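You operate a simulated robot arm through the tools that you are given. There is no shell and no other tool. Be economical: measure what you need, move in short steps, check, and stop when the job is done.

The job below is to be done with a simulated two-armed robot. You get a single attempt, and the scene is never put back.

JOB
Put the ticket marked "60 bar" from the packing table top on the top shelf of the cone rack and the ticket labelled "40 bar" on the shelf under the packing table. Take the orange hand brush and leave it on the yellow table top. Take the tall tin and leave it on the wooden table top. Any order will do. Set down upright: tall tin.

The check looks at the end state, three seconds after you hand in, the way a careful person would. Anything else that was tipped, shoved, dropped, spilled or broken makes it a failure.

ROBOT AND FRAMES
Two 7-joint arms with fingered hands on one trunk, on a base that drives. Base frame: it is fixed to the floor where the robot stands at the start and does not move with it; the origin is under the middle of the robot, x ahead of it, y to its left, z up; the surface under the hand at the start is at about z = 0.8. Readings come in m, rad, newtons and seconds.
The left shoulder is at the start at [0.054, 0.158, 1.044], the right one opposite. With the tool pointing down near the work surface each hand reaches from about 0.44 to 0.84 m from the robot's upright axis, wherever it stands, measured 20 degrees to its own side. Places, roughly: orange hand brush [-2.75, -6, 1]; shelf under the packing table [0.7, 0.7, 0.3]; tall tin [-3.75, -6, 0.75]; top shelf of the cone rack [-2.7, -3.5, 1.2]; wooden table top [-2.9, -5.6, 0.8]; yellow table top [-3.6, -5.9, 0.8]. Payload 4 kg a hand.
Tool frame (each hand has its own): the origin (TCP) lies between the finger pads and is the grasp point; the fingertips stand 0.03 m ahead of it; z points along the fingers, y is the line along which they close. The gripper opens to 0.104 m. The gripper's body begins 0.035 m behind the TCP. The gripper is a hand of 4 fingers: y runs from the thumb to the fingers, the wrist lies at [-0.015, -0.104, -0.178] in the tool frame.
Orientation is told as [roll, pitch, yaw] about the base's x, y, z axes, in that order, counted from this pose: with the fingers straight down and the wrist toward the robot, the tool's x, y and z point along [0, 1, 0], [1, 0, 0] and [0, 0, -1] of the base frame.

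CONTROLS
- The arms move only by the tool send_rows. It takes "left_motion", "right_motion" or both (then of equal length, played together; a hand with none holds still); each is a list that holds one entry, the list of rows, each a list of 6 numbers: the shift along the tool's x, y, z in cm, then the turn, a rotation vector about the tool's x, y, z in rad. In form: [[[dx, dy, dz, wx, wy, wz], ...]]. A call has 1 to 8 rows; each row is the pose to reach, as a shift and turn from the pose commanded when the call began, along the tool's axes at that moment. A row lasts 0.2 s, in which the tool goes at most 0.05 m and 0.15 rad; a call with a longer step from one row to the next is refused whole. A pose out of reach is approached as far as the arm can. The call stops where the force on the tool passes 40 N (or 10 N more than at its start, if that is more) or the arm is blocked; 0.2 s more then pass. In this call time passes only in rows, and 0.2 s behind the last. The reply holds the time, the measured pose of the TCP, the force on the tool along the base axes, the opening and the grip force, in the units named above and with some noise, with the torque about the TCP (base axes, N m) and any sound that the robot's microphone picked up, and new pictures: "show" is both (left out), scene, wrist or none (wrist: the cameras of the hands that moved).
- Cameras (640 x 400 px; columns grow to the right, rows downward): "scene" is now at [0.1117, 0.0467, 1.2139]; the picture's right is [0.54, -0.84, -0.01], its down [-0.56, -0.35, -0.75] and it looks along [0.63, 0.40, -0.66] (base axes); focal length 222 px, centre (320, 200). "left" rides on the left gripper at [-0.061, -0.092, -0.13] in its tool frame; the picture's right is [-0.81, -0.28, 0.52], its down [0.53, -0.71, 0.46] and it looks along [0.24, 0.64, 0.72] (tool axes); focal length 275 px, centre (320, 200). "right" rides on the right gripper at [0.061, -0.092, -0.13] in its tool frame; the picture's right is [-0.81, 0.28, -0.52], its down [-0.53, -0.71, 0.45] and it looks along [-0.24, 0.64, 0.72] (tool axes); focal length 275 px, centre (320, 200). There is no depth. A picture from a camera that has moved, and an enlarged one, comes with that camera's place and axes in the base frame and with its lens. The place of the scene camera against the robot may be out by one fixed shift of up to 0.012 m in any direction.
- move_column(by): slides the trunk up (or, below 0, down) by that many m; the arms and the scene camera ride with it, the base frame stays. It gives what a move gives, with no picture.
- base_move(legs): drives the robot by 1 to 6 legs, each [ahead, turn to the left] in m and rad, along the robot's own axes; the way and the turn of a leg run together, so that a leg with both is an arc; at most 1.5 m and 3.142 rad a leg. The arms and the cameras ride along, it lands a little off, and it stops where it bumps. It gives what a move gives, and a new picture of the scene camera.
- finger_targets(index, middle, ring, thumb_bend, thumb_turn, hand): sets how far each is bent, from 0 (flat) to 100 (curled in); at 30 the hand is open as for a grip, at 70 the pads meet at the TCP. One left out holds its place. A second passes; each finger stops where it meets its share of the squeeze, and holds until it gets a number again. It is the only way to open and close the hand. It gives what a move gives, with no picture; readings hold the bend of each and the force on the fingers (four entries, about 0 where the hand has none), thumb and palm. thumb_turn goes from beside the hand (0) to across from the fingers (100), as for a grip.
- turn_head(pan, tilt): turns the head with the scene camera to pan (to the left, within 1.396 rad either way) and tilt (down, from -0.506 to 1.204), counted from straight ahead of the robot. It gives what a move gives, and a new picture of the scene camera.
- enlarge(camera, box): a new picture of the part [left, top, right, bottom] of that camera's present view, enlarged. The clock stands still meanwhile.
- job_done(): hands the job in; it is judged then, once.

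Go step by step. Nothing tells you exact positions but the pictures and the camera data: compare them with the known pose of the tool, close in by small moves and look again before you grip or let go. The budget is 165 turns and 260 pictures, counting those below and the enlarged ones. Unless the task says otherwise, let go and move clear before handing in.

The tools are called after "Request:" by a JSON object that holds its "op" and its "data". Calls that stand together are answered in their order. send_rows: Moves the arms, as the interface text tells. Its arguments: {"type":"object","properties":{"left_motion":{"type":"array"},"right_motion":{"type":"array"},"show":{"type":"string","enum":["both","scene","wrist","none"]}},"required":[]} The other tools are called the same way: move_column (by) slides the trunk up or down; finger_targets (index, middle, ring, thumb_bend, thumb_turn, hand) moves the fingers one by one; base_move (legs) drives the base; turn_head (pan, tilt) turns the head that bears the scene camera; enlarge (camera, box) takes an enlarged picture of a part of a camera's view; job_done () hands the job in.

At the start:

```text
time_s: 0.0
left_tcp_pos: [0.3228, 0.4372, 1.059]
left_tcp_rot: [-0.001, 0.001, 0.003]
left_wrist_force: [0.2, -0.1, -0.2]
left_ft_torque: [0.01, 0.01, 0.01]
left_opening: 0.1035
left_gripper_force: 0.0
left_shape: jaw
left_bend: [30.0, 30.0, 30.0, 30.0, 98.0]
left_finger forces: [0.0, 0.0, 0.1, 0.2, 0.0, 0.0]
right_tcp_pos: [0.4435, 0.0879, 1.0187]
right_tcp_rot: [0.001, 0.001, -0.001]
right_wrist_force: [0.3, 0.1, 1.8]
right_ft_torque: [-0.04, 0.03, 0.03]
right_opening: 0.1035
right_gripper_force: 0.1
right_shape: jaw
right_bend: [30.0, 30.0, 30.0, 30.0, 98.0]
right_finger forces: [0.0, 0.1, 0.0, 0.0, 0.1, 0.1]
trunk travel left (down, up): [-0.25, 0.257]
robot x, y, heading: [0.002, -0.0022, 0.006]
head pan, tilt: [0.564, 0.716]
```

scene: 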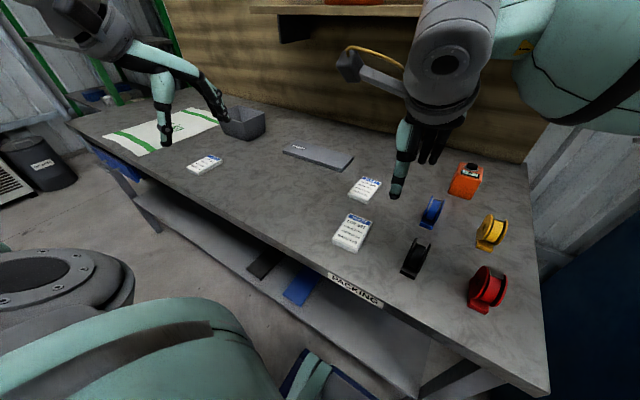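
right: 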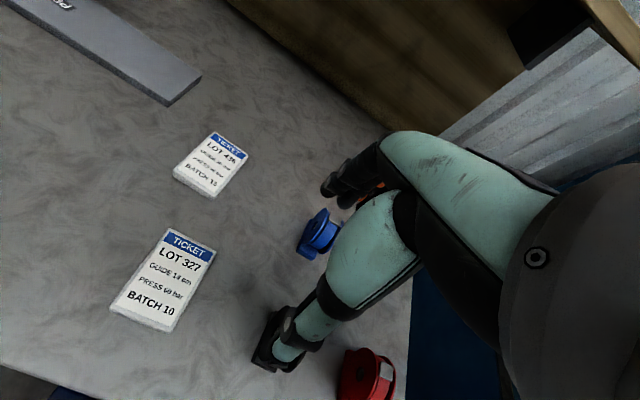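
left: 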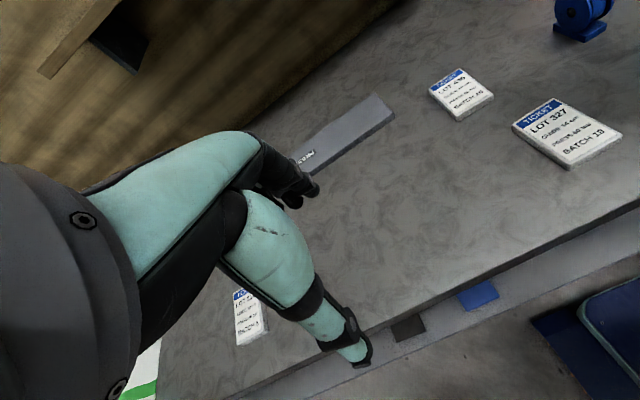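

I see three tickets on the packing table; I need to read them. Enlarging each.

Request:
{"op": "enlarge", "data": {"camera": "right", "box": [100, 120, 260, 340]}}

Request:
{"op": "enlarge", "data": {"camera": "scene", "box": [170, 140, 240, 184]}}

Request:
{"op": "enlarge", "data": {"camera": "right", "box": [160, 120, 260, 200]}}

```text
1.82 times, centred on (180, 230) of right
camera zoom: at [0.3537, 0.1482, 1.149], right [0.28, -0.81, 0.52], down [-0.71, -0.53, -0.45], along [0.64, -0.24, -0.72], focal length 500 px, centre (574, 146)
```

zoom: 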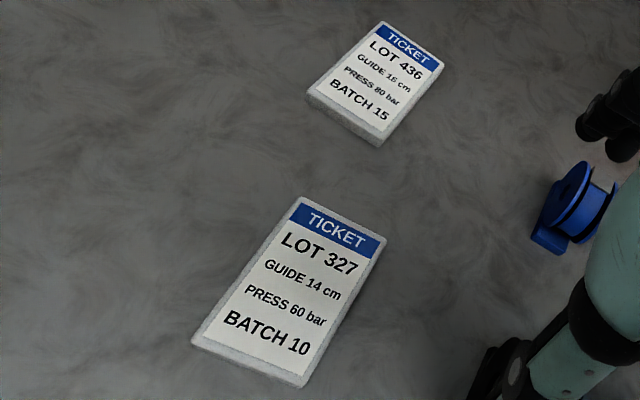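

```text
9.09 times, centred on (205, 162) of scene
camera zoom: at [0.1117, 0.0467, 1.2139], right [0.54, -0.84, -0.01], down [-0.56, -0.35, -0.75], along [0.63, 0.4, -0.66], focal length 2022 px, centre (1366, 546)
```

zoom: 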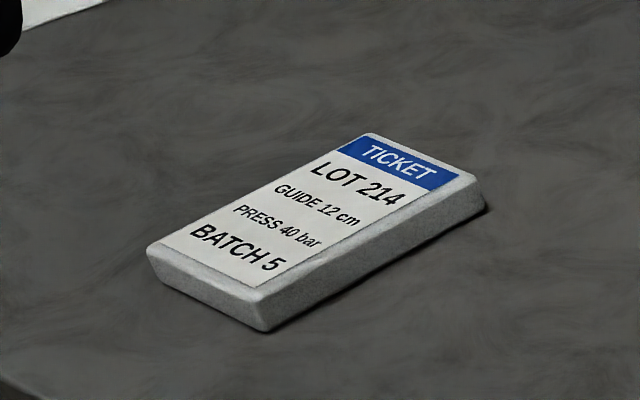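

```text
5.00 times, centred on (210, 160) of right
camera zoom: at [0.3537, 0.1482, 1.149], right [0.28, -0.81, 0.52], down [-0.71, -0.53, -0.45], along [0.64, -0.24, -0.72], focal length 1376 px, centre (870, 400)
```

zoom: 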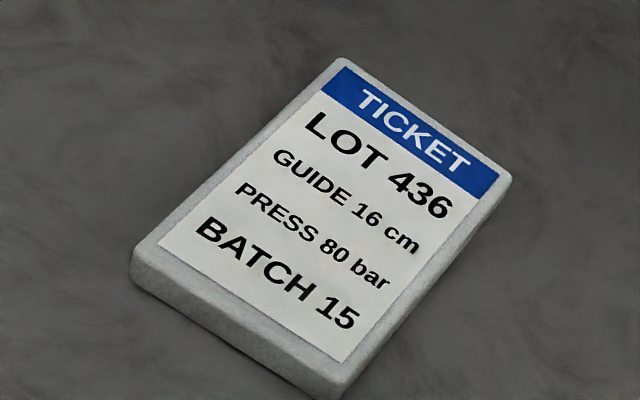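

The 60 bar ticket is LOT 327, at about (0.434, 0.166), about 0.058 wide along y. The 40 bar ticket is LOT 214, at about (0.444, 0.718). I start by turning the right hand so it closes across LOT 327.

Request:
{"op": "send_rows", "data": {"right_motion": [[[1, 0, 0, 0, 0, -0.15], [2, 0, 0, 0, 0, -0.3], [3, 0, 0, 0, 0, -0.45], [4, 0, 0, 0, 0, -0.6], [5, 0, 0, 0, 0, -0.75], [6, -0.5, 0, 0, 0, -0.9], [7, -1, 0, 0, 0, -1.05], [7.8, -1, 0, 0, 0, -1.2]]], "show": "none"}}

```text
time_s: 1.8
left_tcp_pos: [0.312, 0.4367, 1.0623]
left_tcp_rot: [-0.002, -0.013, 0.002]
left_wrist_force: [0.1, 0.3, -0.2]
left_ft_torque: [0.03, 0.01, 0.02]
left_opening: 0.1038
left_gripper_force: 0.0
left_shape: jaw
left_bend: [30.0, 30.0, 30.0, 30.0, 98.0]
left_finger forces: [0.0, 0.0, 0.0, 0.0, 0.0, 0.0]
right_tcp_pos: [0.4214, 0.1655, 1.0238]
right_tcp_rot: [-0.011, -0.004, 1.203]
right_wrist_force: [-0.2, -0.4, -0.7]
right_ft_torque: [-0.02, 0.0, 0.0]
right_opening: 0.1038
right_gripper_force: 0.0
right_shape: jaw
right_bend: [30.0, 30.0, 30.0, 30.0, 98.0]
right_finger forces: [0.0, 0.0, 0.0, 0.0, 0.1, 0.0]
trunk travel left (down, up): [-0.25, 0.257]
robot x, y, heading: [0.0018, 0.0016, -0.003]
head pan, tilt: [0.564, 0.716]
```

Rotation is going well. I finish it and lower partway.

Request:
{"op": "send_rows", "data": {"right_motion": [[[0, 0, 2, 0, 0, -0.15], [0, 0, 4, 0, 0, -0.3], [0, 0, 7, 0, 0, -0.371], [0, 0, 9, 0, 0, -0.371]]], "show": "both"}}

```text
time_s: 2.8
left_tcp_pos: [0.3126, 0.4366, 1.0631]
left_tcp_rot: [0.001, -0.012, 0.002]
left_wrist_force: [-0.5, 0.7, 0.6]
left_ft_torque: [0.03, 0.01, 0.02]
left_opening: 0.1041
left_gripper_force: 0.0
left_shape: jaw
left_bend: [30.0, 30.0, 30.0, 30.0, 98.0]
left_finger forces: [0.0, 0.0, 0.1, 0.0, 0.0, 0.0]
right_tcp_pos: [0.4225, 0.1646, 0.9858]
right_tcp_rot: [-0.011, -0.001, 1.427]
right_wrist_force: [-0.6, -0.1, -1.0]
right_ft_torque: [0.0, 0.01, 0.02]
right_opening: 0.1038
right_gripper_force: 0.1
right_shape: jaw
right_bend: [30.0, 30.0, 30.0, 30.0, 98.0]
right_finger forces: [0.1, 0.0, 0.0, 0.0, 0.0, 0.0]
right hand out of reach, approached as far as the arm can: row 2, 3, 4
trunk travel left (down, up): [-0.25, 0.257]
robot x, y, heading: [-0.0019, 0.0023, -0.001]
head pan, tilt: [0.564, 0.716]
camera scene: at [0.1124, 0.0467, 1.2138], right [0.54, -0.84, -0.01], down [-0.56, -0.35, -0.75], along [0.63, 0.4, -0.67], focal length 222 px, centre (320, 200)
camera right: at [0.3486, 0.082, 1.1152], right [0.84, 0.16, 0.53], down [0.43, -0.78, -0.45], along [0.34, 0.6, -0.72], focal length 275 px, centre (320, 200)
```

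scene: 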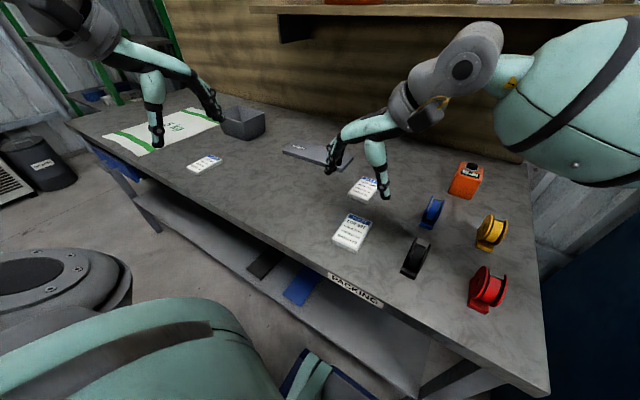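
right: 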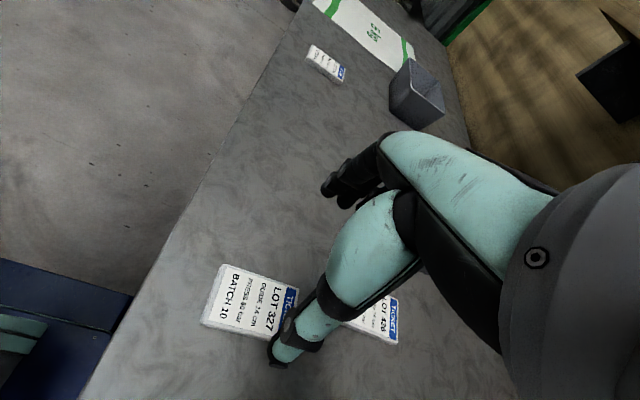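

The wrist limit stops the hand here, so I turn the base left to bring the ticket onto the right hand's own side.

Request:
{"op": "base_move", "data": {"legs": [[0, 0.6]]}}

```text
time_s: 4.6
left_tcp_pos: [0.0996, 0.5187, 1.0509]
left_tcp_rot: [0.0, 0.022, 0.408]
left_wrist_force: [0.7, -0.4, -1.2]
left_ft_torque: [0.03, 0.09, -0.02]
left_opening: 0.1037
left_gripper_force: 0.1
left_shape: jaw
left_bend: [30.0, 30.0, 30.0, 30.0, 98.0]
left_finger forces: [0.0, 0.1, 0.0, 0.0, 0.0, 0.1]
right_tcp_pos: [0.3585, 0.2814, 0.9572]
right_tcp_rot: [0.018, 0.04, 1.626]
right_wrist_force: [9.9, -9.3, -31.6]
right_ft_torque: [0.75, 0.88, -0.06]
right_opening: 0.1036
right_gripper_force: 0.0
right_shape: jaw
right_bend: [30.0, 30.0, 30.0, 30.0, 98.0]
right_finger forces: [0.0, 0.0, 0.1, 0.1, 0.0, 0.0]
trunk travel left (down, up): [-0.25, 0.257]
robot x, y, heading: [-0.037, -0.0082, 0.288]
head pan, tilt: [0.564, 0.716]
stopped in leg 1: the robot was blocked; the commanded pose is now the measured one
camera scene: at [0.0518, 0.0703, 1.2135], right [0.75, -0.66, -0.01], down [-0.44, -0.5, -0.75], along [0.49, 0.56, -0.67], focal length 222 px, centre (320, 200)
```

scene: 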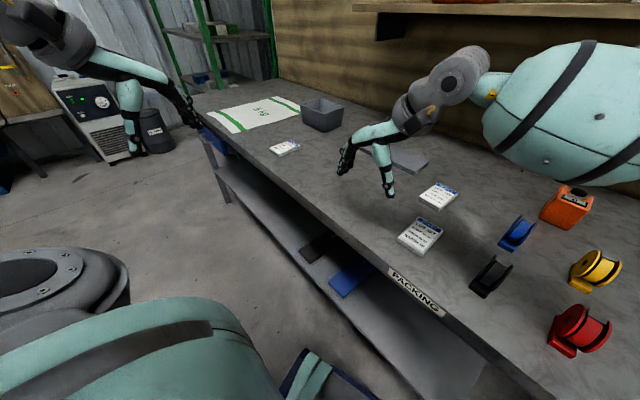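

The base was blocked mid-turn, most likely a corner of it touching the table. I back off a little and finish the turn.

Request:
{"op": "base_move", "data": {"legs": [[-0.12, 0]]}}

Request:
{"op": "turn_head", "data": {"pan": 0.2, "tilt": 0.9}}

```text
time_s: 5.9
left_tcp_pos: [-0.0239, 0.4817, 1.0568]
left_tcp_rot: [0.0, 0.009, 0.411]
left_wrist_force: [-0.3, -0.2, 0.1]
left_ft_torque: [0.0, -0.02, 0.0]
left_opening: 0.1041
left_gripper_force: 0.1
left_shape: jaw
left_bend: [30.0, 30.0, 30.0, 30.0, 98.0]
left_finger forces: [0.1, 0.0, 0.0, 0.1, 0.0, 0.0]
right_tcp_pos: [0.2226, 0.2576, 0.985]
right_tcp_rot: [0.026, -0.028, 1.671]
right_wrist_force: [0.3, 0.3, -1.0]
right_ft_torque: [0.02, -0.01, 0.0]
right_opening: 0.1039
right_gripper_force: 0.2
right_shape: jaw
right_bend: [30.0, 30.0, 30.0, 30.0, 97.0]
right_finger forces: [0.1, 0.0, 0.0, 0.1, 0.0, 0.0]
trunk travel left (down, up): [-0.25, 0.257]
robot x, y, heading: [-0.1576, -0.0387, 0.282]
head pan, tilt: [0.564, 0.716]
camera scene: at [-0.0604, 0.036, 1.2136], right [0.75, -0.66, -0.01], down [-0.44, -0.5, -0.75], along [0.49, 0.56, -0.67], focal length 222 px, centre (320, 200)
```

scene: 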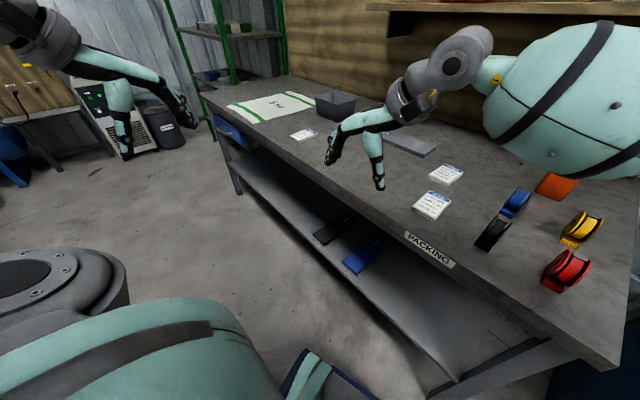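

```text
time_s: 6.7
left_tcp_pos: [-0.0369, 0.478, 1.06]
left_tcp_rot: [-0.005, -0.006, 0.41]
left_wrist_force: [-0.4, -0.9, 0.4]
left_ft_torque: [0.02, -0.03, 0.01]
left_opening: 0.1038
left_gripper_force: 0.0
left_shape: jaw
left_bend: [30.0, 30.0, 30.0, 30.0, 98.0]
left_finger forces: [0.1, 0.1, 0.1, 0.0, 0.0, 0.0]
right_tcp_pos: [0.2089, 0.2531, 0.9903]
right_tcp_rot: [0.011, -0.031, 1.673]
right_wrist_force: [-0.7, 0.1, 0.2]
right_ft_torque: [0.04, 0.02, -0.01]
right_opening: 0.1037
right_gripper_force: 0.1
right_shape: jaw
right_bend: [30.0, 30.0, 30.0, 30.0, 98.0]
right_finger forces: [0.1, 0.1, 0.0, 0.0, 0.1, 0.0]
trunk travel left (down, up): [-0.25, 0.257]
robot x, y, heading: [-0.1566, -0.0395, 0.289]
head pan, tilt: [0.201, 0.901]
camera scene: at [-0.0517, 0.0074, 1.1991], right [0.47, -0.88, 0.0], down [-0.7, -0.37, -0.61], along [0.54, 0.29, -0.79], focal length 222 px, centre (320, 200)
```

scene: 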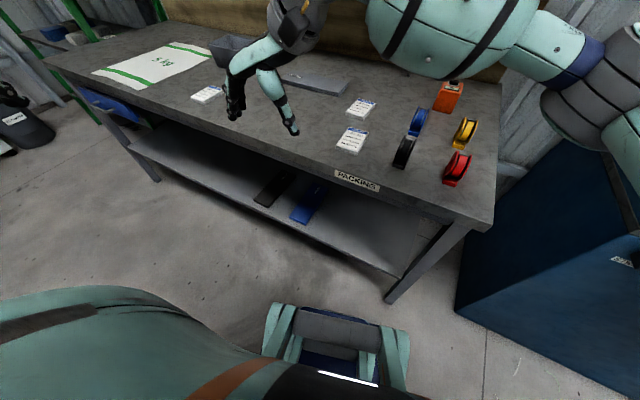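

The objects look undisturbed. Now I turn left the rest of the way from this clearer spot.

Request:
{"op": "base_move", "data": {"legs": [[0, 0.4]]}}

```text
time_s: 7.6
left_tcp_pos: [-0.0817, 0.4741, 1.0651]
left_tcp_rot: [-0.007, -0.034, 0.449]
left_wrist_force: [0.3, 0.3, 0.1]
left_ft_torque: [-0.01, -0.05, 0.02]
left_opening: 0.104
left_gripper_force: 0.0
left_shape: jaw
left_bend: [30.0, 30.0, 30.0, 30.0, 98.0]
left_finger forces: [0.0, 0.0, 0.0, 0.0, 0.0, 0.0]
right_tcp_pos: [0.1727, 0.2607, 0.9988]
right_tcp_rot: [-0.008, -0.034, 1.718]
right_wrist_force: [-0.4, 0.7, -0.2]
right_ft_torque: [-0.02, -0.06, 0.0]
right_opening: 0.104
right_gripper_force: 0.1
right_shape: jaw
right_bend: [30.0, 30.0, 30.0, 30.0, 98.0]
right_finger forces: [0.0, 0.0, 0.0, 0.0, 0.0, 0.0]
trunk travel left (down, up): [-0.25, 0.257]
robot x, y, heading: [-0.1604, -0.0409, 0.324]
head pan, tilt: [0.201, 0.901]
stopped in leg 1: the robot was blocked; the commanded pose is now the measured one
camera scene: at [-0.0546, 0.0118, 1.1991], right [0.5, -0.87, 0.0], down [-0.69, -0.39, -0.61], along [0.53, 0.31, -0.79], focal length 222 px, centre (320, 200)
```

scene: 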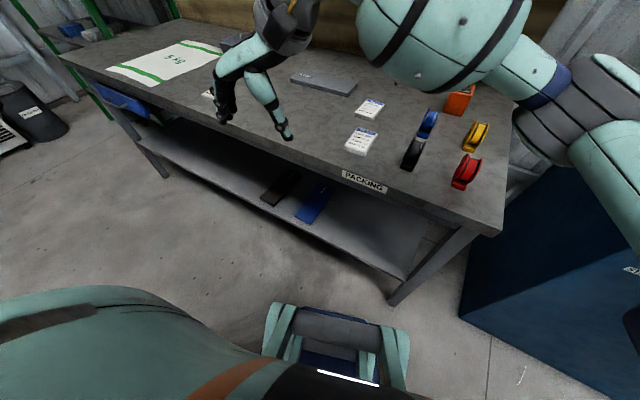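

Blocked again, so something other than the table is in the way. I look to the left and right for what the arms or base might be touching.

Request:
{"op": "turn_head", "data": {"pan": 1.396, "tilt": 0.6}}

Request:
{"op": "turn_head", "data": {"pan": -1.2, "tilt": 0.6}}

```text
time_s: 9.0
left_tcp_pos: [-0.079, 0.4731, 1.0652]
left_tcp_rot: [-0.01, -0.028, 0.449]
left_wrist_force: [0.0, 0.7, 0.6]
left_ft_torque: [-0.01, -0.01, 0.0]
left_opening: 0.1039
left_gripper_force: 0.1
left_shape: jaw
left_bend: [30.0, 30.0, 30.0, 30.0, 98.0]
left_finger forces: [0.0, 0.1, 0.0, 0.0, 0.0, 0.1]
right_tcp_pos: [0.1744, 0.2607, 0.9988]
right_tcp_rot: [-0.005, -0.034, 1.718]
right_wrist_force: [0.5, -0.1, -0.5]
right_ft_torque: [0.0, -0.03, 0.0]
right_opening: 0.1038
right_gripper_force: 0.0
right_shape: jaw
right_bend: [30.0, 30.0, 30.0, 30.0, 98.0]
right_finger forces: [0.0, 0.0, 0.0, 0.1, 0.0, 0.0]
trunk travel left (down, up): [-0.25, 0.257]
robot x, y, heading: [-0.1577, -0.0422, 0.318]
head pan, tilt: [1.396, 0.6]
camera scene: at [-0.1312, 0.0612, 1.2246], right [0.99, 0.15, -0.01], down [0.07, -0.56, -0.82], along [-0.13, 0.81, -0.57], focal length 222 px, centre (320, 200)
```

scene: 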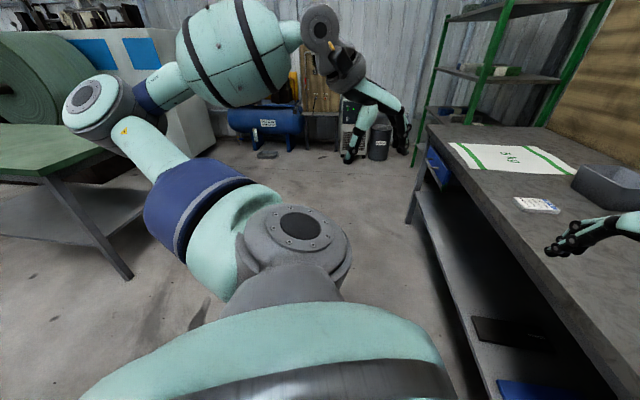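

```text
time_s: 11.3
left_tcp_pos: [-0.0805, 0.4739, 1.0659]
left_tcp_rot: [-0.009, -0.029, 0.45]
left_wrist_force: [-0.3, -0.1, 0.5]
left_ft_torque: [0.03, -0.02, -0.02]
left_opening: 0.1038
left_gripper_force: 0.0
left_shape: jaw
left_bend: [30.0, 30.0, 30.0, 30.0, 98.0]
left_finger forces: [0.0, 0.0, 0.1, 0.0, 0.0, 0.1]
right_tcp_pos: [0.1733, 0.2606, 0.9983]
right_tcp_rot: [-0.005, -0.036, 1.718]
right_wrist_force: [0.2, 0.0, 0.1]
right_ft_torque: [0.0, 0.05, -0.01]
right_opening: 0.1039
right_gripper_force: 0.1
right_shape: jaw
right_bend: [30.0, 30.0, 30.0, 30.0, 98.0]
right_finger forces: [0.1, 0.0, 0.1, 0.1, 0.0, 0.0]
trunk travel left (down, up): [-0.25, 0.257]
robot x, y, heading: [-0.1593, -0.0426, 0.323]
head pan, tilt: [-1.201, 0.6]
camera scene: at [-0.062, -0.0943, 1.2244], right [-0.77, -0.64, 0.01], down [-0.37, 0.43, -0.82], along [0.52, -0.64, -0.57], focal length 222 px, centre (320, 200)
```

scene: 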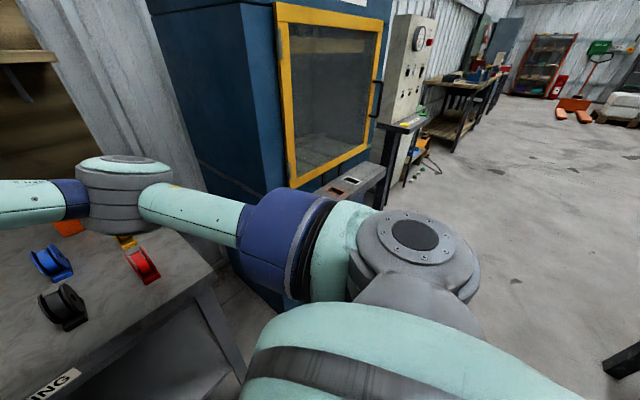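

The cause isn't clear yet. I look more steeply at the floor near the base on both sides.

Request:
{"op": "turn_head", "data": {"pan": -1.396, "tilt": 1.1}}

Request:
{"op": "turn_head", "data": {"pan": 1.396, "tilt": 1.1}}

Request:
{"op": "turn_head", "data": {"pan": -0.3, "tilt": 0.3}}

```text
time_s: 12.2
left_tcp_pos: [-0.0785, 0.4734, 1.0652]
left_tcp_rot: [-0.009, -0.031, 0.449]
left_wrist_force: [0.6, 0.5, 0.2]
left_ft_torque: [0.02, 0.03, 0.0]
left_opening: 0.1041
left_gripper_force: 0.1
left_shape: jaw
left_bend: [30.0, 30.0, 30.0, 30.0, 98.0]
left_finger forces: [0.1, 0.1, 0.0, 0.1, 0.1, 0.0]
right_tcp_pos: [0.1733, 0.2611, 0.9982]
right_tcp_rot: [-0.007, -0.034, 1.718]
right_wrist_force: [0.0, -0.8, -0.9]
right_ft_torque: [0.03, 0.0, -0.01]
right_opening: 0.1039
right_gripper_force: 0.1
right_shape: jaw
right_bend: [30.0, 30.0, 30.0, 30.0, 98.0]
right_finger forces: [0.1, 0.0, 0.0, 0.0, 0.0, 0.0]
trunk travel left (down, up): [-0.25, 0.257]
robot x, y, heading: [-0.1562, -0.042, 0.318]
head pan, tilt: [-1.396, 1.1]
camera scene: at [-0.0888, -0.082, 1.1861], right [-0.88, -0.48, 0.01], down [-0.43, 0.78, -0.45], along [0.21, -0.4, -0.89], focal length 222 px, centre (320, 200)
```

scene: 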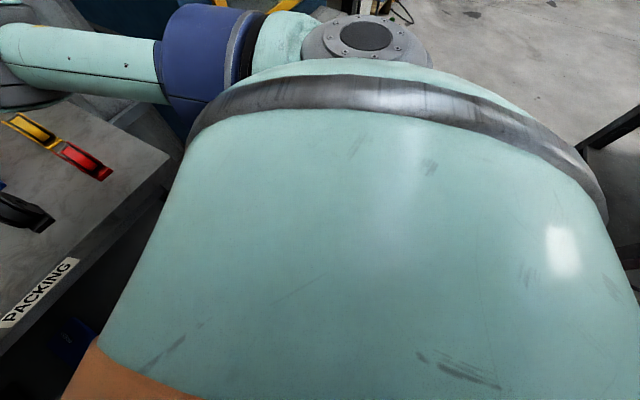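

```text
time_s: 14.7
left_tcp_pos: [-0.0794, 0.4734, 1.0658]
left_tcp_rot: [-0.009, -0.031, 0.448]
left_wrist_force: [-0.4, -0.2, 0.1]
left_ft_torque: [-0.03, -0.04, 0.0]
left_opening: 0.1037
left_gripper_force: 0.2
left_shape: jaw
left_bend: [30.0, 30.0, 30.0, 30.0, 98.0]
left_finger forces: [0.0, 0.0, 0.0, 0.0, 0.1, 0.0]
right_tcp_pos: [0.1732, 0.2594, 0.9978]
right_tcp_rot: [-0.005, -0.036, 1.718]
right_wrist_force: [-0.4, -0.6, 0.3]
right_ft_torque: [0.01, 0.02, 0.0]
right_opening: 0.1037
right_gripper_force: 0.0
right_shape: jaw
right_bend: [30.0, 30.0, 30.0, 30.0, 98.0]
right_finger forces: [0.0, 0.0, 0.0, 0.0, 0.1, 0.1]
trunk travel left (down, up): [-0.25, 0.257]
robot x, y, heading: [-0.158, -0.0396, 0.327]
head pan, tilt: [1.396, 1.1]
camera scene: at [-0.1282, 0.036, 1.1861], right [0.99, 0.15, -0.01], down [0.12, -0.88, -0.45], along [-0.08, 0.45, -0.89], focal length 222 px, centre (320, 200)
```

scene: 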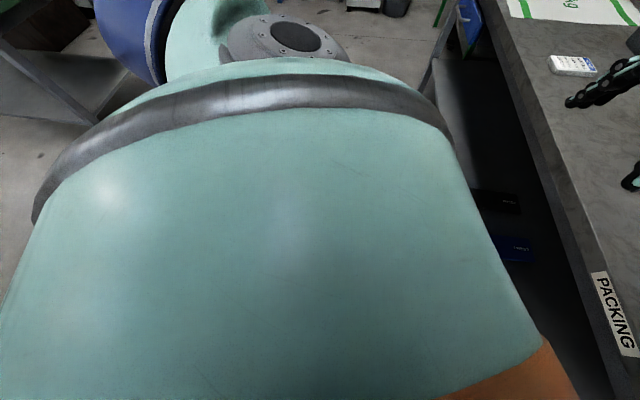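

```text
time_s: 16.4
left_tcp_pos: [-0.0781, 0.4734, 1.0654]
left_tcp_rot: [-0.008, -0.03, 0.448]
left_wrist_force: [-1.3, 0.2, 0.1]
left_ft_torque: [-0.02, -0.02, -0.03]
left_opening: 0.1038
left_gripper_force: 0.1
left_shape: jaw
left_bend: [30.0, 30.0, 30.0, 30.0, 98.0]
left_finger forces: [0.0, 0.0, 0.0, 0.0, 0.0, 0.0]
right_tcp_pos: [0.1733, 0.2601, 0.9988]
right_tcp_rot: [-0.005, -0.036, 1.717]
right_wrist_force: [-1.0, 0.4, 0.5]
right_ft_torque: [0.01, 0.02, 0.0]
right_opening: 0.1042
right_gripper_force: 0.0
right_shape: jaw
right_bend: [30.0, 30.0, 30.0, 30.0, 98.0]
right_finger forces: [0.0, 0.0, 0.0, 0.0, 0.0, 0.0]
trunk travel left (down, up): [-0.25, 0.257]
robot x, y, heading: [-0.1568, -0.0478, 0.317]
head pan, tilt: [-0.3, 0.3]
camera scene: at [-0.0248, -0.0241, 1.2511], right [0.02, -1.0, 0.0], down [-0.31, -0.01, -0.95], along [0.95, 0.02, -0.31], focal length 222 px, centre (320, 200)
```

scene: 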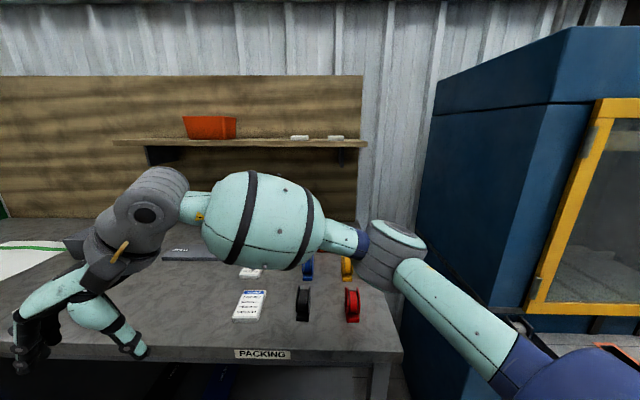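

Nothing seems to be touching now, so I try the turn again.

Request:
{"op": "base_move", "data": {"legs": [[0, 0.35]]}}

```text
time_s: 18.1
left_tcp_pos: [-0.259, 0.4683, 1.0653]
left_tcp_rot: [-0.008, -0.028, 0.796]
left_wrist_force: [0.2, 1.5, -0.1]
left_ft_torque: [0.01, -0.01, -0.01]
left_opening: 0.1042
left_gripper_force: 0.1
left_shape: jaw
left_bend: [30.0, 30.0, 30.0, 30.0, 98.0]
left_finger forces: [0.0, 0.0, 0.1, 0.0, 0.0, 0.0]
right_tcp_pos: [0.0513, 0.3548, 0.999]
right_tcp_rot: [-0.006, -0.036, 2.062]
right_wrist_force: [-0.4, 0.8, 0.6]
right_ft_torque: [-0.02, 0.0, 0.01]
right_opening: 0.104
right_gripper_force: 0.0
right_shape: jaw
right_bend: [30.0, 30.0, 30.0, 30.0, 98.0]
right_finger forces: [0.1, 0.1, 0.1, 0.0, 0.1, 0.0]
trunk travel left (down, up): [-0.25, 0.257]
robot x, y, heading: [-0.156, -0.0471, 0.668]
head pan, tilt: [-0.3, 0.3]
camera scene: at [-0.0381, 0.0203, 1.2512], right [0.36, -0.93, 0.0], down [-0.29, -0.11, -0.95], along [0.89, 0.34, -0.31], focal length 222 px, centre (320, 200)
```

scene: 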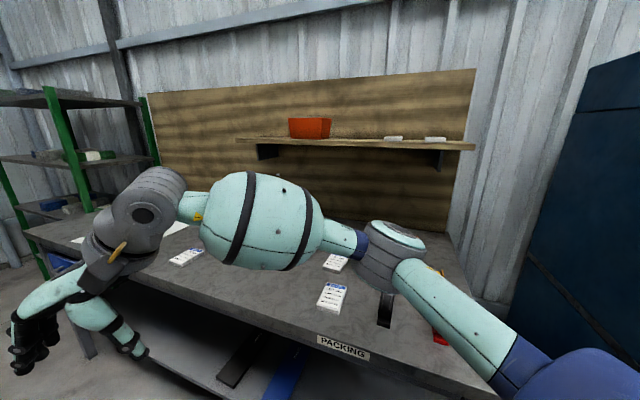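

The turn worked this time. Now I move the right hand over the 60 bar ticket and square it to the ticket.

Request:
{"op": "send_rows", "data": {"right_motion": [[[-2.8, -3.9, 0, 0, 0, 0.06], [-5.6, -7.8, 0, 0, 0, 0.12], [-8.4, -11.7, 0, 0, 0, 0.18], [-11.2, -15.6, 0, 0, 0, 0.24], [-14, -19.5, 0, 0, 0, 0.3], [-16.8, -23.4, 0, 0, 0, 0.36], [-19.6, -27.3, 0, 0, 0, 0.42], [-22.4, -31.2, 0, 0, 0, 0.49]]], "show": "none"}}

Request:
{"op": "turn_head", "data": {"pan": -0.3, "tilt": 0.8}}

```text
time_s: 19.9
left_tcp_pos: [-0.2704, 0.463, 1.0684]
left_tcp_rot: [-0.012, -0.04, 0.796]
left_wrist_force: [0.0, 0.8, 0.4]
left_ft_torque: [-0.06, -0.01, -0.01]
left_opening: 0.1037
left_gripper_force: 0.1
left_shape: jaw
left_bend: [30.0, 30.0, 30.0, 30.0, 98.0]
left_finger forces: [0.1, 0.0, 0.1, 0.0, 0.1, 0.0]
right_tcp_pos: [0.3206, 0.1742, 0.9939]
right_tcp_rot: [-0.002, -0.046, 1.61]
right_wrist_force: [-0.1, 0.5, -0.4]
right_ft_torque: [-0.03, -0.01, -0.03]
right_opening: 0.104
right_gripper_force: 0.0
right_shape: jaw
right_bend: [30.0, 30.0, 30.0, 30.0, 98.0]
right_finger forces: [0.0, 0.1, 0.0, 0.0, 0.0, 0.0]
right hand out of reach, approached as far as the arm can: row 6, 7, 8
trunk travel left (down, up): [-0.25, 0.257]
robot x, y, heading: [-0.1571, -0.0413, 0.673]
head pan, tilt: [-0.3, 0.3]
```

```text
time_s: 20.8
left_tcp_pos: [-0.2694, 0.4607, 1.0677]
left_tcp_rot: [-0.011, -0.042, 0.796]
left_wrist_force: [-0.4, 0.5, -0.4]
left_ft_torque: [0.0, 0.0, -0.01]
left_opening: 0.1035
left_gripper_force: 0.1
left_shape: jaw
left_bend: [30.0, 30.0, 30.0, 30.0, 98.0]
left_finger forces: [0.0, 0.1, 0.0, 0.0, 0.0, 0.0]
right_tcp_pos: [0.3223, 0.1728, 0.9939]
right_tcp_rot: [-0.003, -0.048, 1.611]
right_wrist_force: [1.2, -0.7, -0.1]
right_ft_torque: [-0.02, 0.0, 0.01]
right_opening: 0.104
right_gripper_force: 0.0
right_shape: jaw
right_bend: [30.0, 30.0, 30.0, 30.0, 98.0]
right_finger forces: [0.0, 0.1, 0.1, 0.1, 0.0, 0.1]
trunk travel left (down, up): [-0.25, 0.257]
robot x, y, heading: [-0.1568, -0.0426, 0.67]
head pan, tilt: [-0.3, 0.799]
camera scene: at [-0.0504, 0.0158, 1.207], right [0.36, -0.93, 0.0], down [-0.68, -0.26, -0.69], along [0.64, 0.24, -0.72], focal length 222 px, centre (320, 200)
```

scene: 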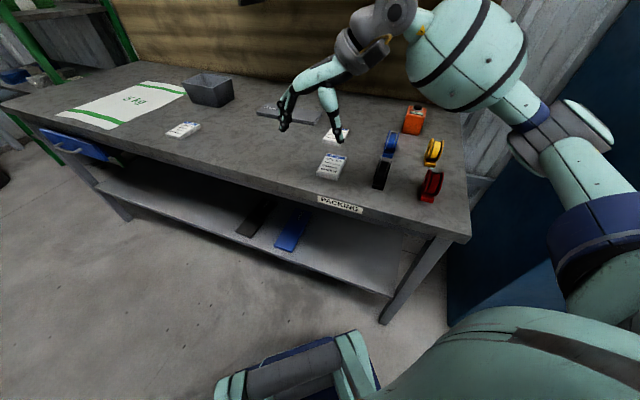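

The hand can't go further with this much wrist turn. I'll reposition the base, further right and heading more to the left, so the hand needs less yaw relative to the robot.

Request:
{"op": "base_move", "data": {"legs": [[0, 1.1], [-0.26, 0], [0, -0.72]]}}

```text
time_s: 25.2
left_tcp_pos: [-0.6429, 0.0267, 1.0614]
left_tcp_rot: [-0.008, -0.013, 1.884]
left_wrist_force: [0.8, 1.7, -1.0]
left_ft_torque: [-0.1, 0.02, 0.02]
left_opening: 0.104
left_gripper_force: 0.0
left_shape: jaw
left_bend: [30.0, 30.0, 30.0, 30.0, 97.0]
left_finger forces: [0.1, 0.1, 0.0, 0.0, 0.0, 0.0]
right_tcp_pos: [-0.1158, 0.4169, 0.9805]
right_tcp_rot: [0.02, -0.035, 2.699]
right_wrist_force: [0.5, 0.7, -1.7]
right_ft_torque: [-0.06, 0.02, 0.01]
right_opening: 0.1041
right_gripper_force: 0.2
right_shape: jaw
right_bend: [30.0, 30.0, 30.0, 30.0, 98.0]
right_finger forces: [0.0, 0.1, 0.1, 0.1, 0.0, 0.0]
trunk travel left (down, up): [-0.25, 0.257]
robot x, y, heading: [-0.1377, -0.1238, 1.733]
head pan, tilt: [-0.3, 0.799]
stopped in leg 2: the robot was blocked; the commanded pose is now the measured one
camera scene: at [-0.143, 0.0191, 1.2043], right [0.99, -0.13, 0.01], down [-0.09, -0.73, -0.67], along [0.1, 0.67, -0.74], focal length 222 px, centre (320, 200)
```

scene: 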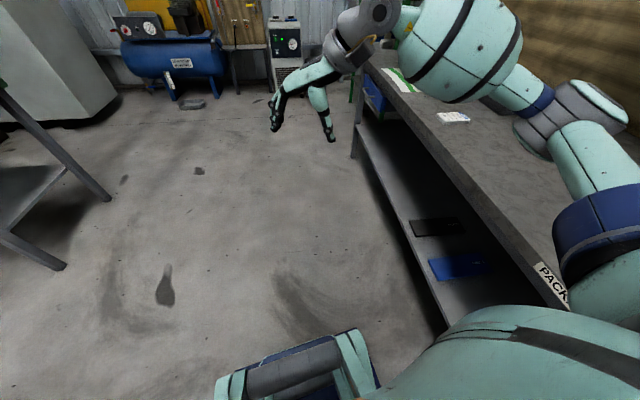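

The base stopped after 0.08 m. I turn the head to see what is behind and to the right before retrying.

Request:
{"op": "turn_head", "data": {"pan": -1.396, "tilt": 0.5}}

Request:
{"op": "turn_head", "data": {"pan": 1.396, "tilt": 0.5}}

```text
time_s: 26.6
left_tcp_pos: [-0.6388, -0.0041, 1.0684]
left_tcp_rot: [-0.015, -0.048, 1.889]
left_wrist_force: [0.3, -0.5, 1.4]
left_ft_torque: [-0.02, 0.0, 0.0]
left_opening: 0.104
left_gripper_force: 0.1
left_shape: jaw
left_bend: [30.0, 30.0, 30.0, 30.0, 97.0]
left_finger forces: [0.0, 0.0, 0.1, 0.0, 0.1, 0.1]
right_tcp_pos: [-0.1099, 0.3884, 0.9984]
right_tcp_rot: [-0.009, -0.053, 2.7]
right_wrist_force: [-1.1, -0.6, -0.9]
right_ft_torque: [0.0, 0.0, 0.01]
right_opening: 0.1038
right_gripper_force: 0.1
right_shape: jaw
right_bend: [30.0, 30.0, 30.0, 30.0, 98.0]
right_finger forces: [0.0, 0.0, 0.1, 0.0, 0.0, 0.1]
trunk travel left (down, up): [-0.25, 0.257]
robot x, y, heading: [-0.1366, -0.1281, 1.735]
head pan, tilt: [-1.396, 0.499]
camera scene: at [-0.0633, -0.0606, 1.2342], right [0.33, -0.94, 0.0], down [-0.45, -0.16, -0.88], along [0.83, 0.29, -0.48], focal length 222 px, centre (320, 200)
```

scene: 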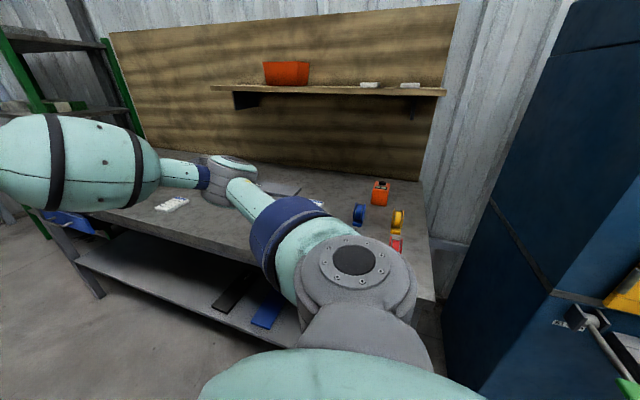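

```text
time_s: 29.0
left_tcp_pos: [-0.6375, -0.0004, 1.0673]
left_tcp_rot: [-0.013, -0.043, 1.887]
left_wrist_force: [0.1, -0.5, 0.8]
left_ft_torque: [0.0, 0.04, 0.03]
left_opening: 0.104
left_gripper_force: 0.1
left_shape: jaw
left_bend: [30.0, 30.0, 30.0, 30.0, 97.0]
left_finger forces: [0.1, 0.0, 0.0, 0.1, 0.0, 0.1]
right_tcp_pos: [-0.1114, 0.3919, 0.9953]
right_tcp_rot: [-0.004, -0.052, 2.7]
right_wrist_force: [0.0, 0.1, 0.6]
right_ft_torque: [0.02, 0.06, 0.0]
right_opening: 0.104
right_gripper_force: 0.1
right_shape: jaw
right_bend: [30.0, 30.0, 30.0, 30.0, 98.0]
right_finger forces: [0.0, 0.0, 0.0, 0.0, 0.1, 0.0]
trunk travel left (down, up): [-0.25, 0.257]
robot x, y, heading: [-0.1357, -0.1289, 1.731]
head pan, tilt: [1.396, 0.499]
camera scene: at [-0.2416, -0.0796, 1.2337], right [0.01, 1.0, -0.01], down [0.48, -0.02, -0.88], along [-0.88, 0.0, -0.48], focal length 222 px, centre (320, 200)
```

scene: 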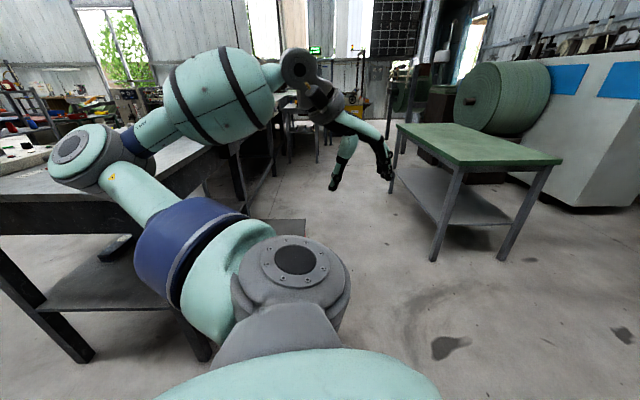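

A dark table stands at about x < -0.85, well clear, and nothing obvious touches the robot. I retry the reverse in a small step.

Request:
{"op": "base_move", "data": {"legs": [[-0.1, 0]]}}

```text
time_s: 30.2
left_tcp_pos: [-0.6234, -0.0964, 1.0658]
left_tcp_rot: [-0.011, -0.038, 1.886]
left_wrist_force: [0.6, 0.7, -0.3]
left_ft_torque: [0.02, -0.02, -0.01]
left_opening: 0.1043
left_gripper_force: 0.1
left_shape: jaw
left_bend: [30.0, 30.0, 30.0, 30.0, 97.0]
left_finger forces: [0.0, 0.0, 0.0, 0.1, 0.1, 0.1]
right_tcp_pos: [-0.0964, 0.2967, 0.9934]
right_tcp_rot: [-0.001, -0.048, 2.7]
right_wrist_force: [-0.3, -0.5, -0.2]
right_ft_torque: [0.07, 0.01, 0.01]
right_opening: 0.1038
right_gripper_force: 0.0
right_shape: jaw
right_bend: [30.0, 30.0, 30.0, 30.0, 98.0]
right_finger forces: [0.1, 0.0, 0.0, 0.0, 0.0, 0.1]
trunk travel left (down, up): [-0.25, 0.257]
robot x, y, heading: [-0.1238, -0.2266, 1.741]
head pan, tilt: [1.396, 0.499]
camera scene: at [-0.2218, -0.1992, 1.2345], right [0.01, 1.0, 0.0], down [0.48, 0.0, -0.88], along [-0.88, 0.01, -0.48], focal length 222 px, centre (320, 200)
```

scene: 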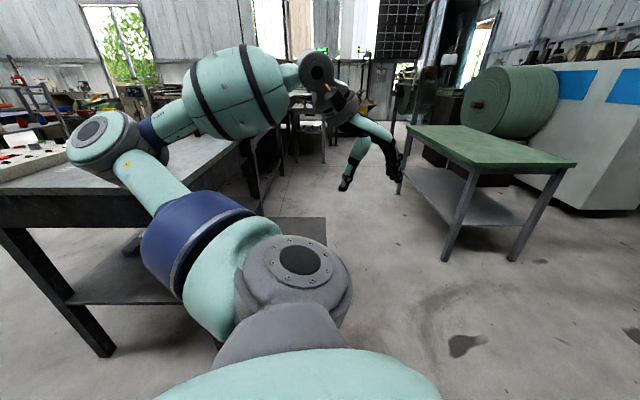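

That worked. Now I turn right to a heading of about 1.04.

Request:
{"op": "base_move", "data": {"legs": [[0, -0.7]]}}

Request:
{"op": "turn_head", "data": {"pan": -0.4, "tilt": 0.8}}

```text
time_s: 31.1
left_tcp_pos: [-0.613, -0.077, 1.0694]
left_tcp_rot: [-0.014, -0.048, 1.837]
left_wrist_force: [1.0, 0.7, 0.1]
left_ft_torque: [-0.03, 0.02, 0.0]
left_opening: 0.1038
left_gripper_force: 0.0
left_shape: jaw
left_bend: [30.0, 30.0, 30.0, 30.0, 98.0]
left_finger forces: [0.0, 0.1, 0.0, 0.0, 0.0, 0.0]
right_tcp_pos: [-0.063, 0.2901, 0.9952]
right_tcp_rot: [0.011, -0.058, 2.625]
right_wrist_force: [0.0, 0.2, -0.7]
right_ft_torque: [-0.02, 0.04, 0.02]
right_opening: 0.1038
right_gripper_force: 0.0
right_shape: jaw
right_bend: [30.0, 30.0, 30.0, 30.0, 98.0]
right_finger forces: [0.1, 0.0, 0.0, 0.1, 0.0, 0.1]
trunk travel left (down, up): [-0.25, 0.257]
robot x, y, heading: [-0.121, -0.2287, 1.694]
head pan, tilt: [1.396, 0.499]
stopped in leg 1: the robot was blocked; the commanded pose is now the measured one
camera scene: at [-0.2227, -0.17, 1.2335], right [0.05, 1.0, -0.02], down [0.48, -0.04, -0.88], along [-0.88, 0.04, -0.48], focal length 222 px, centre (320, 200)
```

scene: 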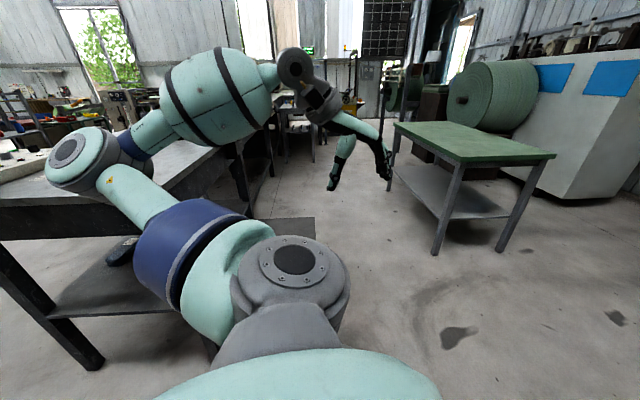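

```text
time_s: 33.0
left_tcp_pos: [-0.6131, -0.0821, 1.0682]
left_tcp_rot: [-0.016, -0.054, 1.837]
left_wrist_force: [-0.6, 0.5, 0.3]
left_ft_torque: [0.0, 0.0, -0.03]
left_opening: 0.104
left_gripper_force: 0.0
left_shape: jaw
left_bend: [30.0, 30.0, 30.0, 30.0, 98.0]
left_finger forces: [0.1, 0.0, 0.0, 0.1, 0.0, 0.0]
right_tcp_pos: [-0.0626, 0.2843, 0.9982]
right_tcp_rot: [0.003, -0.06, 2.626]
right_wrist_force: [-0.8, 0.3, 0.4]
right_ft_torque: [0.03, 0.01, 0.02]
right_opening: 0.1039
right_gripper_force: 0.1
right_shape: jaw
right_bend: [30.0, 30.0, 30.0, 30.0, 98.0]
right_finger forces: [0.0, 0.1, 0.1, 0.0, 0.0, 0.0]
trunk travel left (down, up): [-0.25, 0.257]
robot x, y, heading: [-0.1174, -0.2266, 1.692]
head pan, tilt: [-0.4, 0.799]
camera scene: at [-0.1104, -0.1031, 1.207], right [0.96, -0.27, 0.01], down [-0.19, -0.7, -0.69], along [0.19, 0.66, -0.73], focal length 222 px, centre (320, 200)
```

scene: 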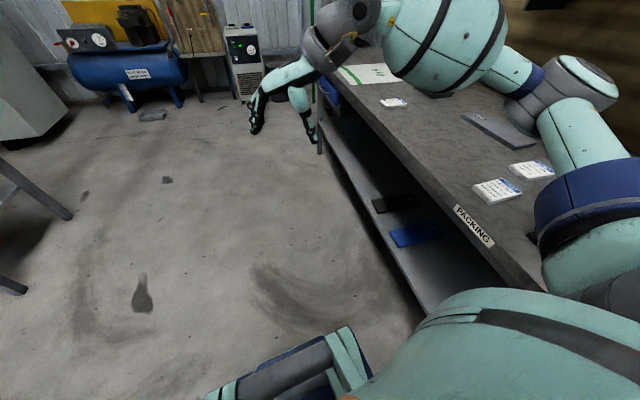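

Blocked again with nothing in contact, so these look like brief stalls. I retry the turn.

Request:
{"op": "base_move", "data": {"legs": [[0, -0.65]]}}

```text
time_s: 35.4
left_tcp_pos: [-0.4234, 0.1873, 1.0685]
left_tcp_rot: [-0.016, -0.052, 1.184]
left_wrist_force: [0.9, 0.2, 0.1]
left_ft_torque: [-0.02, 0.01, -0.02]
left_opening: 0.1039
left_gripper_force: 0.0
left_shape: jaw
left_bend: [30.0, 30.0, 30.0, 30.0, 98.0]
left_finger forces: [0.0, 0.1, 0.0, 0.1, 0.1, 0.0]
right_tcp_pos: [0.237, 0.1429, 0.9979]
right_tcp_rot: [0.005, -0.059, 1.971]
right_wrist_force: [0.7, -0.3, 0.3]
right_ft_torque: [0.0, 0.0, 0.0]
right_opening: 0.1037
right_gripper_force: 0.1
right_shape: jaw
right_bend: [30.0, 30.0, 30.0, 30.0, 98.0]
right_finger forces: [0.0, 0.0, 0.0, 0.0, 0.0, 0.0]
trunk travel left (down, up): [-0.25, 0.257]
robot x, y, heading: [-0.1261, -0.2294, 1.039]
head pan, tilt: [-0.4, 0.799]
camera scene: at [-0.0406, -0.1375, 1.207], right [0.6, -0.8, 0.01], down [-0.58, -0.44, -0.69], along [0.55, 0.41, -0.73], focal length 222 px, centre (320, 200)
```

scene: 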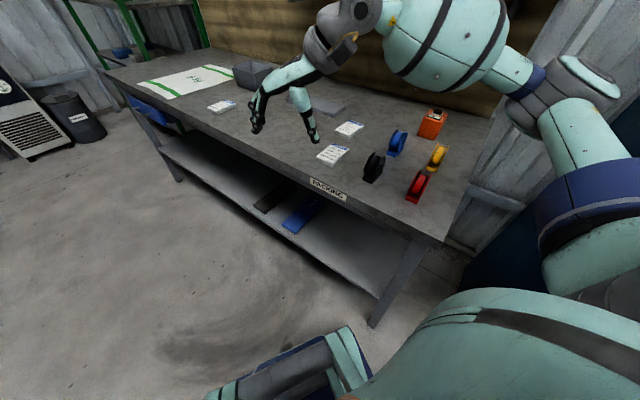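

Heading is now good. I move over the 60 bar ticket, square up and level the tool.

Request:
{"op": "send_rows", "data": {"right_motion": [[[-4, -1.2, 0, 0, 0, 0.08], [-8, -2.4, 0, 0, 0.02, 0.16], [-12, -3.6, 0, -0.01, 0.04, 0.24], [-16, -4.8, 0, -0.02, 0.05, 0.32], [-19, -5.6, 0, -0.02, 0.055, 0.4], [-19, -5.6, 2, -0.02, 0.055, 0.4]]], "show": "both"}}

```text
time_s: 36.8
left_tcp_pos: [-0.4295, 0.1784, 1.0706]
left_tcp_rot: [-0.019, -0.063, 1.183]
left_wrist_force: [-0.3, -1.1, -0.2]
left_ft_torque: [-0.05, -0.04, 0.01]
left_opening: 0.1039
left_gripper_force: 0.0
left_shape: jaw
left_bend: [30.0, 30.0, 30.0, 30.0, 98.0]
left_finger forces: [0.0, 0.1, 0.0, 0.0, 0.1, 0.0]
right_tcp_pos: [0.4031, 0.0993, 0.9758]
right_tcp_rot: [0.033, -0.053, 1.599]
right_wrist_force: [0.1, 1.4, -1.1]
right_ft_torque: [-0.03, -0.01, 0.01]
right_opening: 0.1041
right_gripper_force: 0.1
right_shape: jaw
right_bend: [30.0, 30.0, 30.0, 30.0, 98.0]
right_finger forces: [0.0, 0.0, 0.0, 0.1, 0.1, 0.1]
right hand out of reach, approached as far as the arm can: row 3, 4, 5, 6
trunk travel left (down, up): [-0.25, 0.257]
robot x, y, heading: [-0.123, -0.2258, 1.038]
head pan, tilt: [-0.4, 0.799]
camera scene: at [-0.041, -0.1351, 1.2068], right [0.6, -0.8, 0.01], down [-0.58, -0.44, -0.69], along [0.56, 0.41, -0.73], focal length 222 px, centre (320, 200)
camera right: at [0.3494, -0.0004, 1.1037], right [0.82, 0.27, 0.5], down [0.54, -0.67, -0.51], along [0.2, 0.69, -0.7], focal length 275 px, centre (320, 200)
```

scene: 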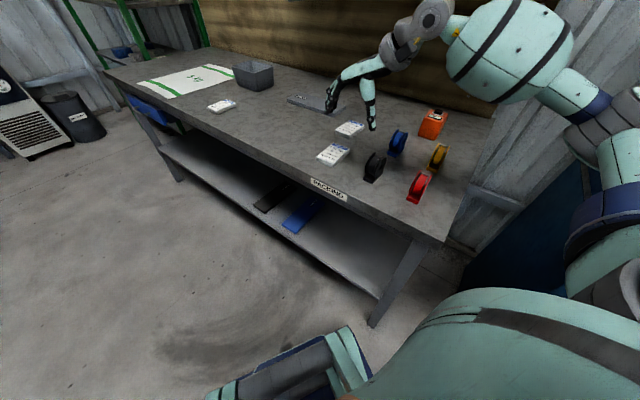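
right: 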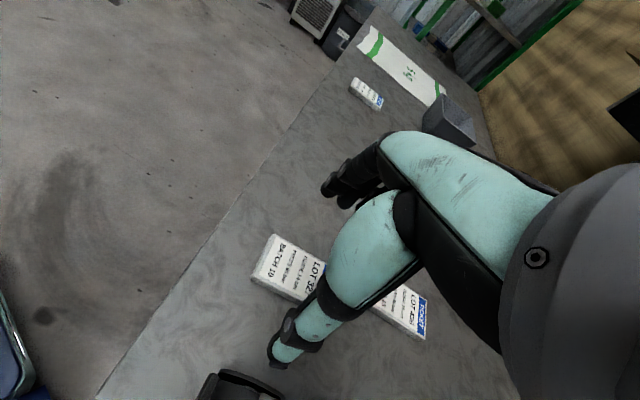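

The hand is too high relative to the shoulder for good reach. I raise the trunk so the arm can work lower relative to it.

Request:
{"op": "move_column", "data": {"by": 0.15}}

Request:
{"op": "send_rows", "data": {"right_motion": [[[0, 0, 4, 0, 0, 0], [0, 0, 8, 0, 0, 0], [0, 0, 12, 0, 0, 0], [0, 0, 15, 0, 0, 0]]], "show": "none"}}

```text
time_s: 38.5
left_tcp_pos: [-0.429, 0.1766, 1.2207]
left_tcp_rot: [-0.017, -0.064, 1.184]
left_wrist_force: [-1.0, -0.2, 0.0]
left_ft_torque: [0.0, 0.01, -0.03]
left_opening: 0.104
left_gripper_force: 0.0
left_shape: jaw
left_bend: [30.0, 30.0, 30.0, 30.0, 98.0]
left_finger forces: [0.0, 0.0, 0.0, 0.0, 0.1, 0.0]
right_tcp_pos: [0.4027, 0.0989, 1.1258]
right_tcp_rot: [0.033, -0.055, 1.6]
right_wrist_force: [0.6, -0.2, -0.2]
right_ft_torque: [-0.01, -0.02, -0.01]
right_opening: 0.104
right_gripper_force: 0.0
right_shape: jaw
right_bend: [30.0, 30.0, 30.0, 30.0, 98.0]
right_finger forces: [0.0, 0.0, 0.1, 0.0, 0.0, 0.0]
trunk travel left (down, up): [-0.4, 0.107]
robot x, y, heading: [-0.1221, -0.226, 1.035]
head pan, tilt: [-0.4, 0.799]
```

```text
time_s: 39.5
left_tcp_pos: [-0.4291, 0.1766, 1.2208]
left_tcp_rot: [-0.017, -0.065, 1.183]
left_wrist_force: [-0.7, 0.1, -0.2]
left_ft_torque: [-0.05, 0.04, 0.01]
left_opening: 0.1041
left_gripper_force: 0.1
left_shape: jaw
left_bend: [30.0, 30.0, 30.0, 30.0, 98.0]
left_finger forces: [0.1, 0.1, 0.1, 0.1, 0.0, 0.0]
right_tcp_pos: [0.3983, 0.1074, 0.9766]
right_tcp_rot: [0.034, -0.054, 1.601]
right_wrist_force: [-1.3, -0.2, 0.1]
right_ft_torque: [-0.02, 0.0, -0.01]
right_opening: 0.1038
right_gripper_force: 0.1
right_shape: jaw
right_bend: [30.0, 30.0, 30.0, 30.0, 98.0]
right_finger forces: [0.1, 0.0, 0.0, 0.0, 0.0, 0.1]
trunk travel left (down, up): [-0.4, 0.107]
robot x, y, heading: [-0.1257, -0.2243, 1.039]
head pan, tilt: [-0.4, 0.799]
```

Better. Now I centre over the ticket, level the tool and lower to about 0.93.

Request:
{"op": "send_rows", "data": {"right_motion": [[[-1.5, 2, 0, 0.01, 0.02, 0.01], [-3, 4, 1, 0.02, 0.04, 0.02], [-3.8, 5.8, 3, 0.034, 0.054, 0.03], [-3.8, 5.8, 5, 0.034, 0.054, 0.03]]], "show": "both"}}

```text
time_s: 40.5
left_tcp_pos: [-0.4304, 0.1765, 1.2216]
left_tcp_rot: [-0.019, -0.065, 1.183]
left_wrist_force: [-1.1, -0.1, -0.5]
left_ft_torque: [0.01, -0.02, -0.03]
left_opening: 0.1038
left_gripper_force: 0.0
left_shape: jaw
left_bend: [30.0, 30.0, 30.0, 30.0, 98.0]
left_finger forces: [0.0, 0.0, 0.1, 0.0, 0.0, 0.0]
right_tcp_pos: [0.4066, 0.115, 0.9694]
right_tcp_rot: [0.096, -0.035, 1.571]
right_wrist_force: [-0.2, -0.7, -0.1]
right_ft_torque: [0.03, 0.02, 0.01]
right_opening: 0.1039
right_gripper_force: 0.0
right_shape: jaw
right_bend: [30.0, 30.0, 30.0, 30.0, 98.0]
right_finger forces: [0.1, 0.1, 0.0, 0.1, 0.0, 0.0]
right hand out of reach, approached as far as the arm can: row 1, 2, 3, 4
trunk travel left (down, up): [-0.4, 0.107]
robot x, y, heading: [-0.1204, -0.2259, 1.041]
head pan, tilt: [-0.4, 0.799]
camera scene: at [-0.0393, -0.1364, 1.3563], right [0.6, -0.8, 0.0], down [-0.58, -0.43, -0.69], along [0.55, 0.41, -0.73], focal length 222 px, centre (320, 200)
camera right: at [0.3589, 0.0187, 1.1017], right [0.86, 0.26, 0.45], down [0.49, -0.7, -0.53], along [0.17, 0.67, -0.72], focal length 275 px, centre (320, 200)
```

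scene: 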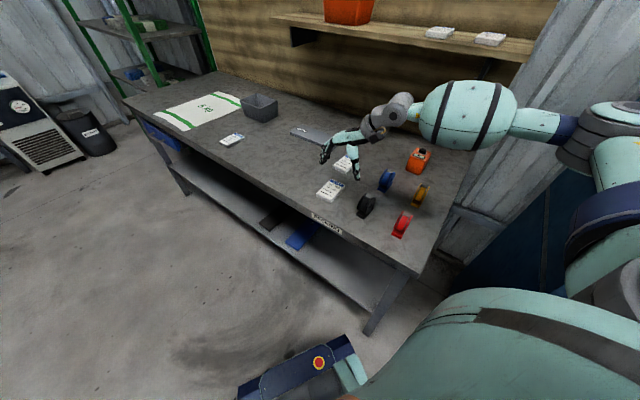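
right: 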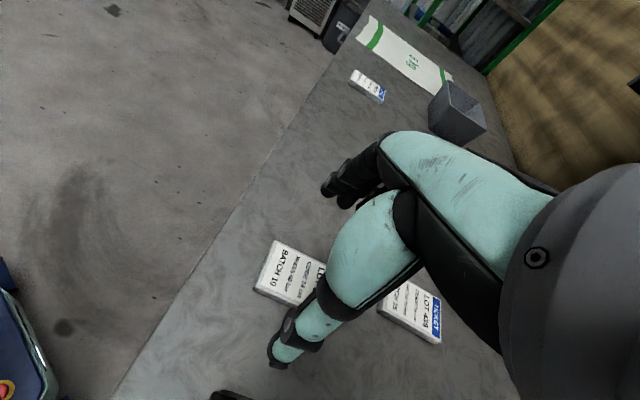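

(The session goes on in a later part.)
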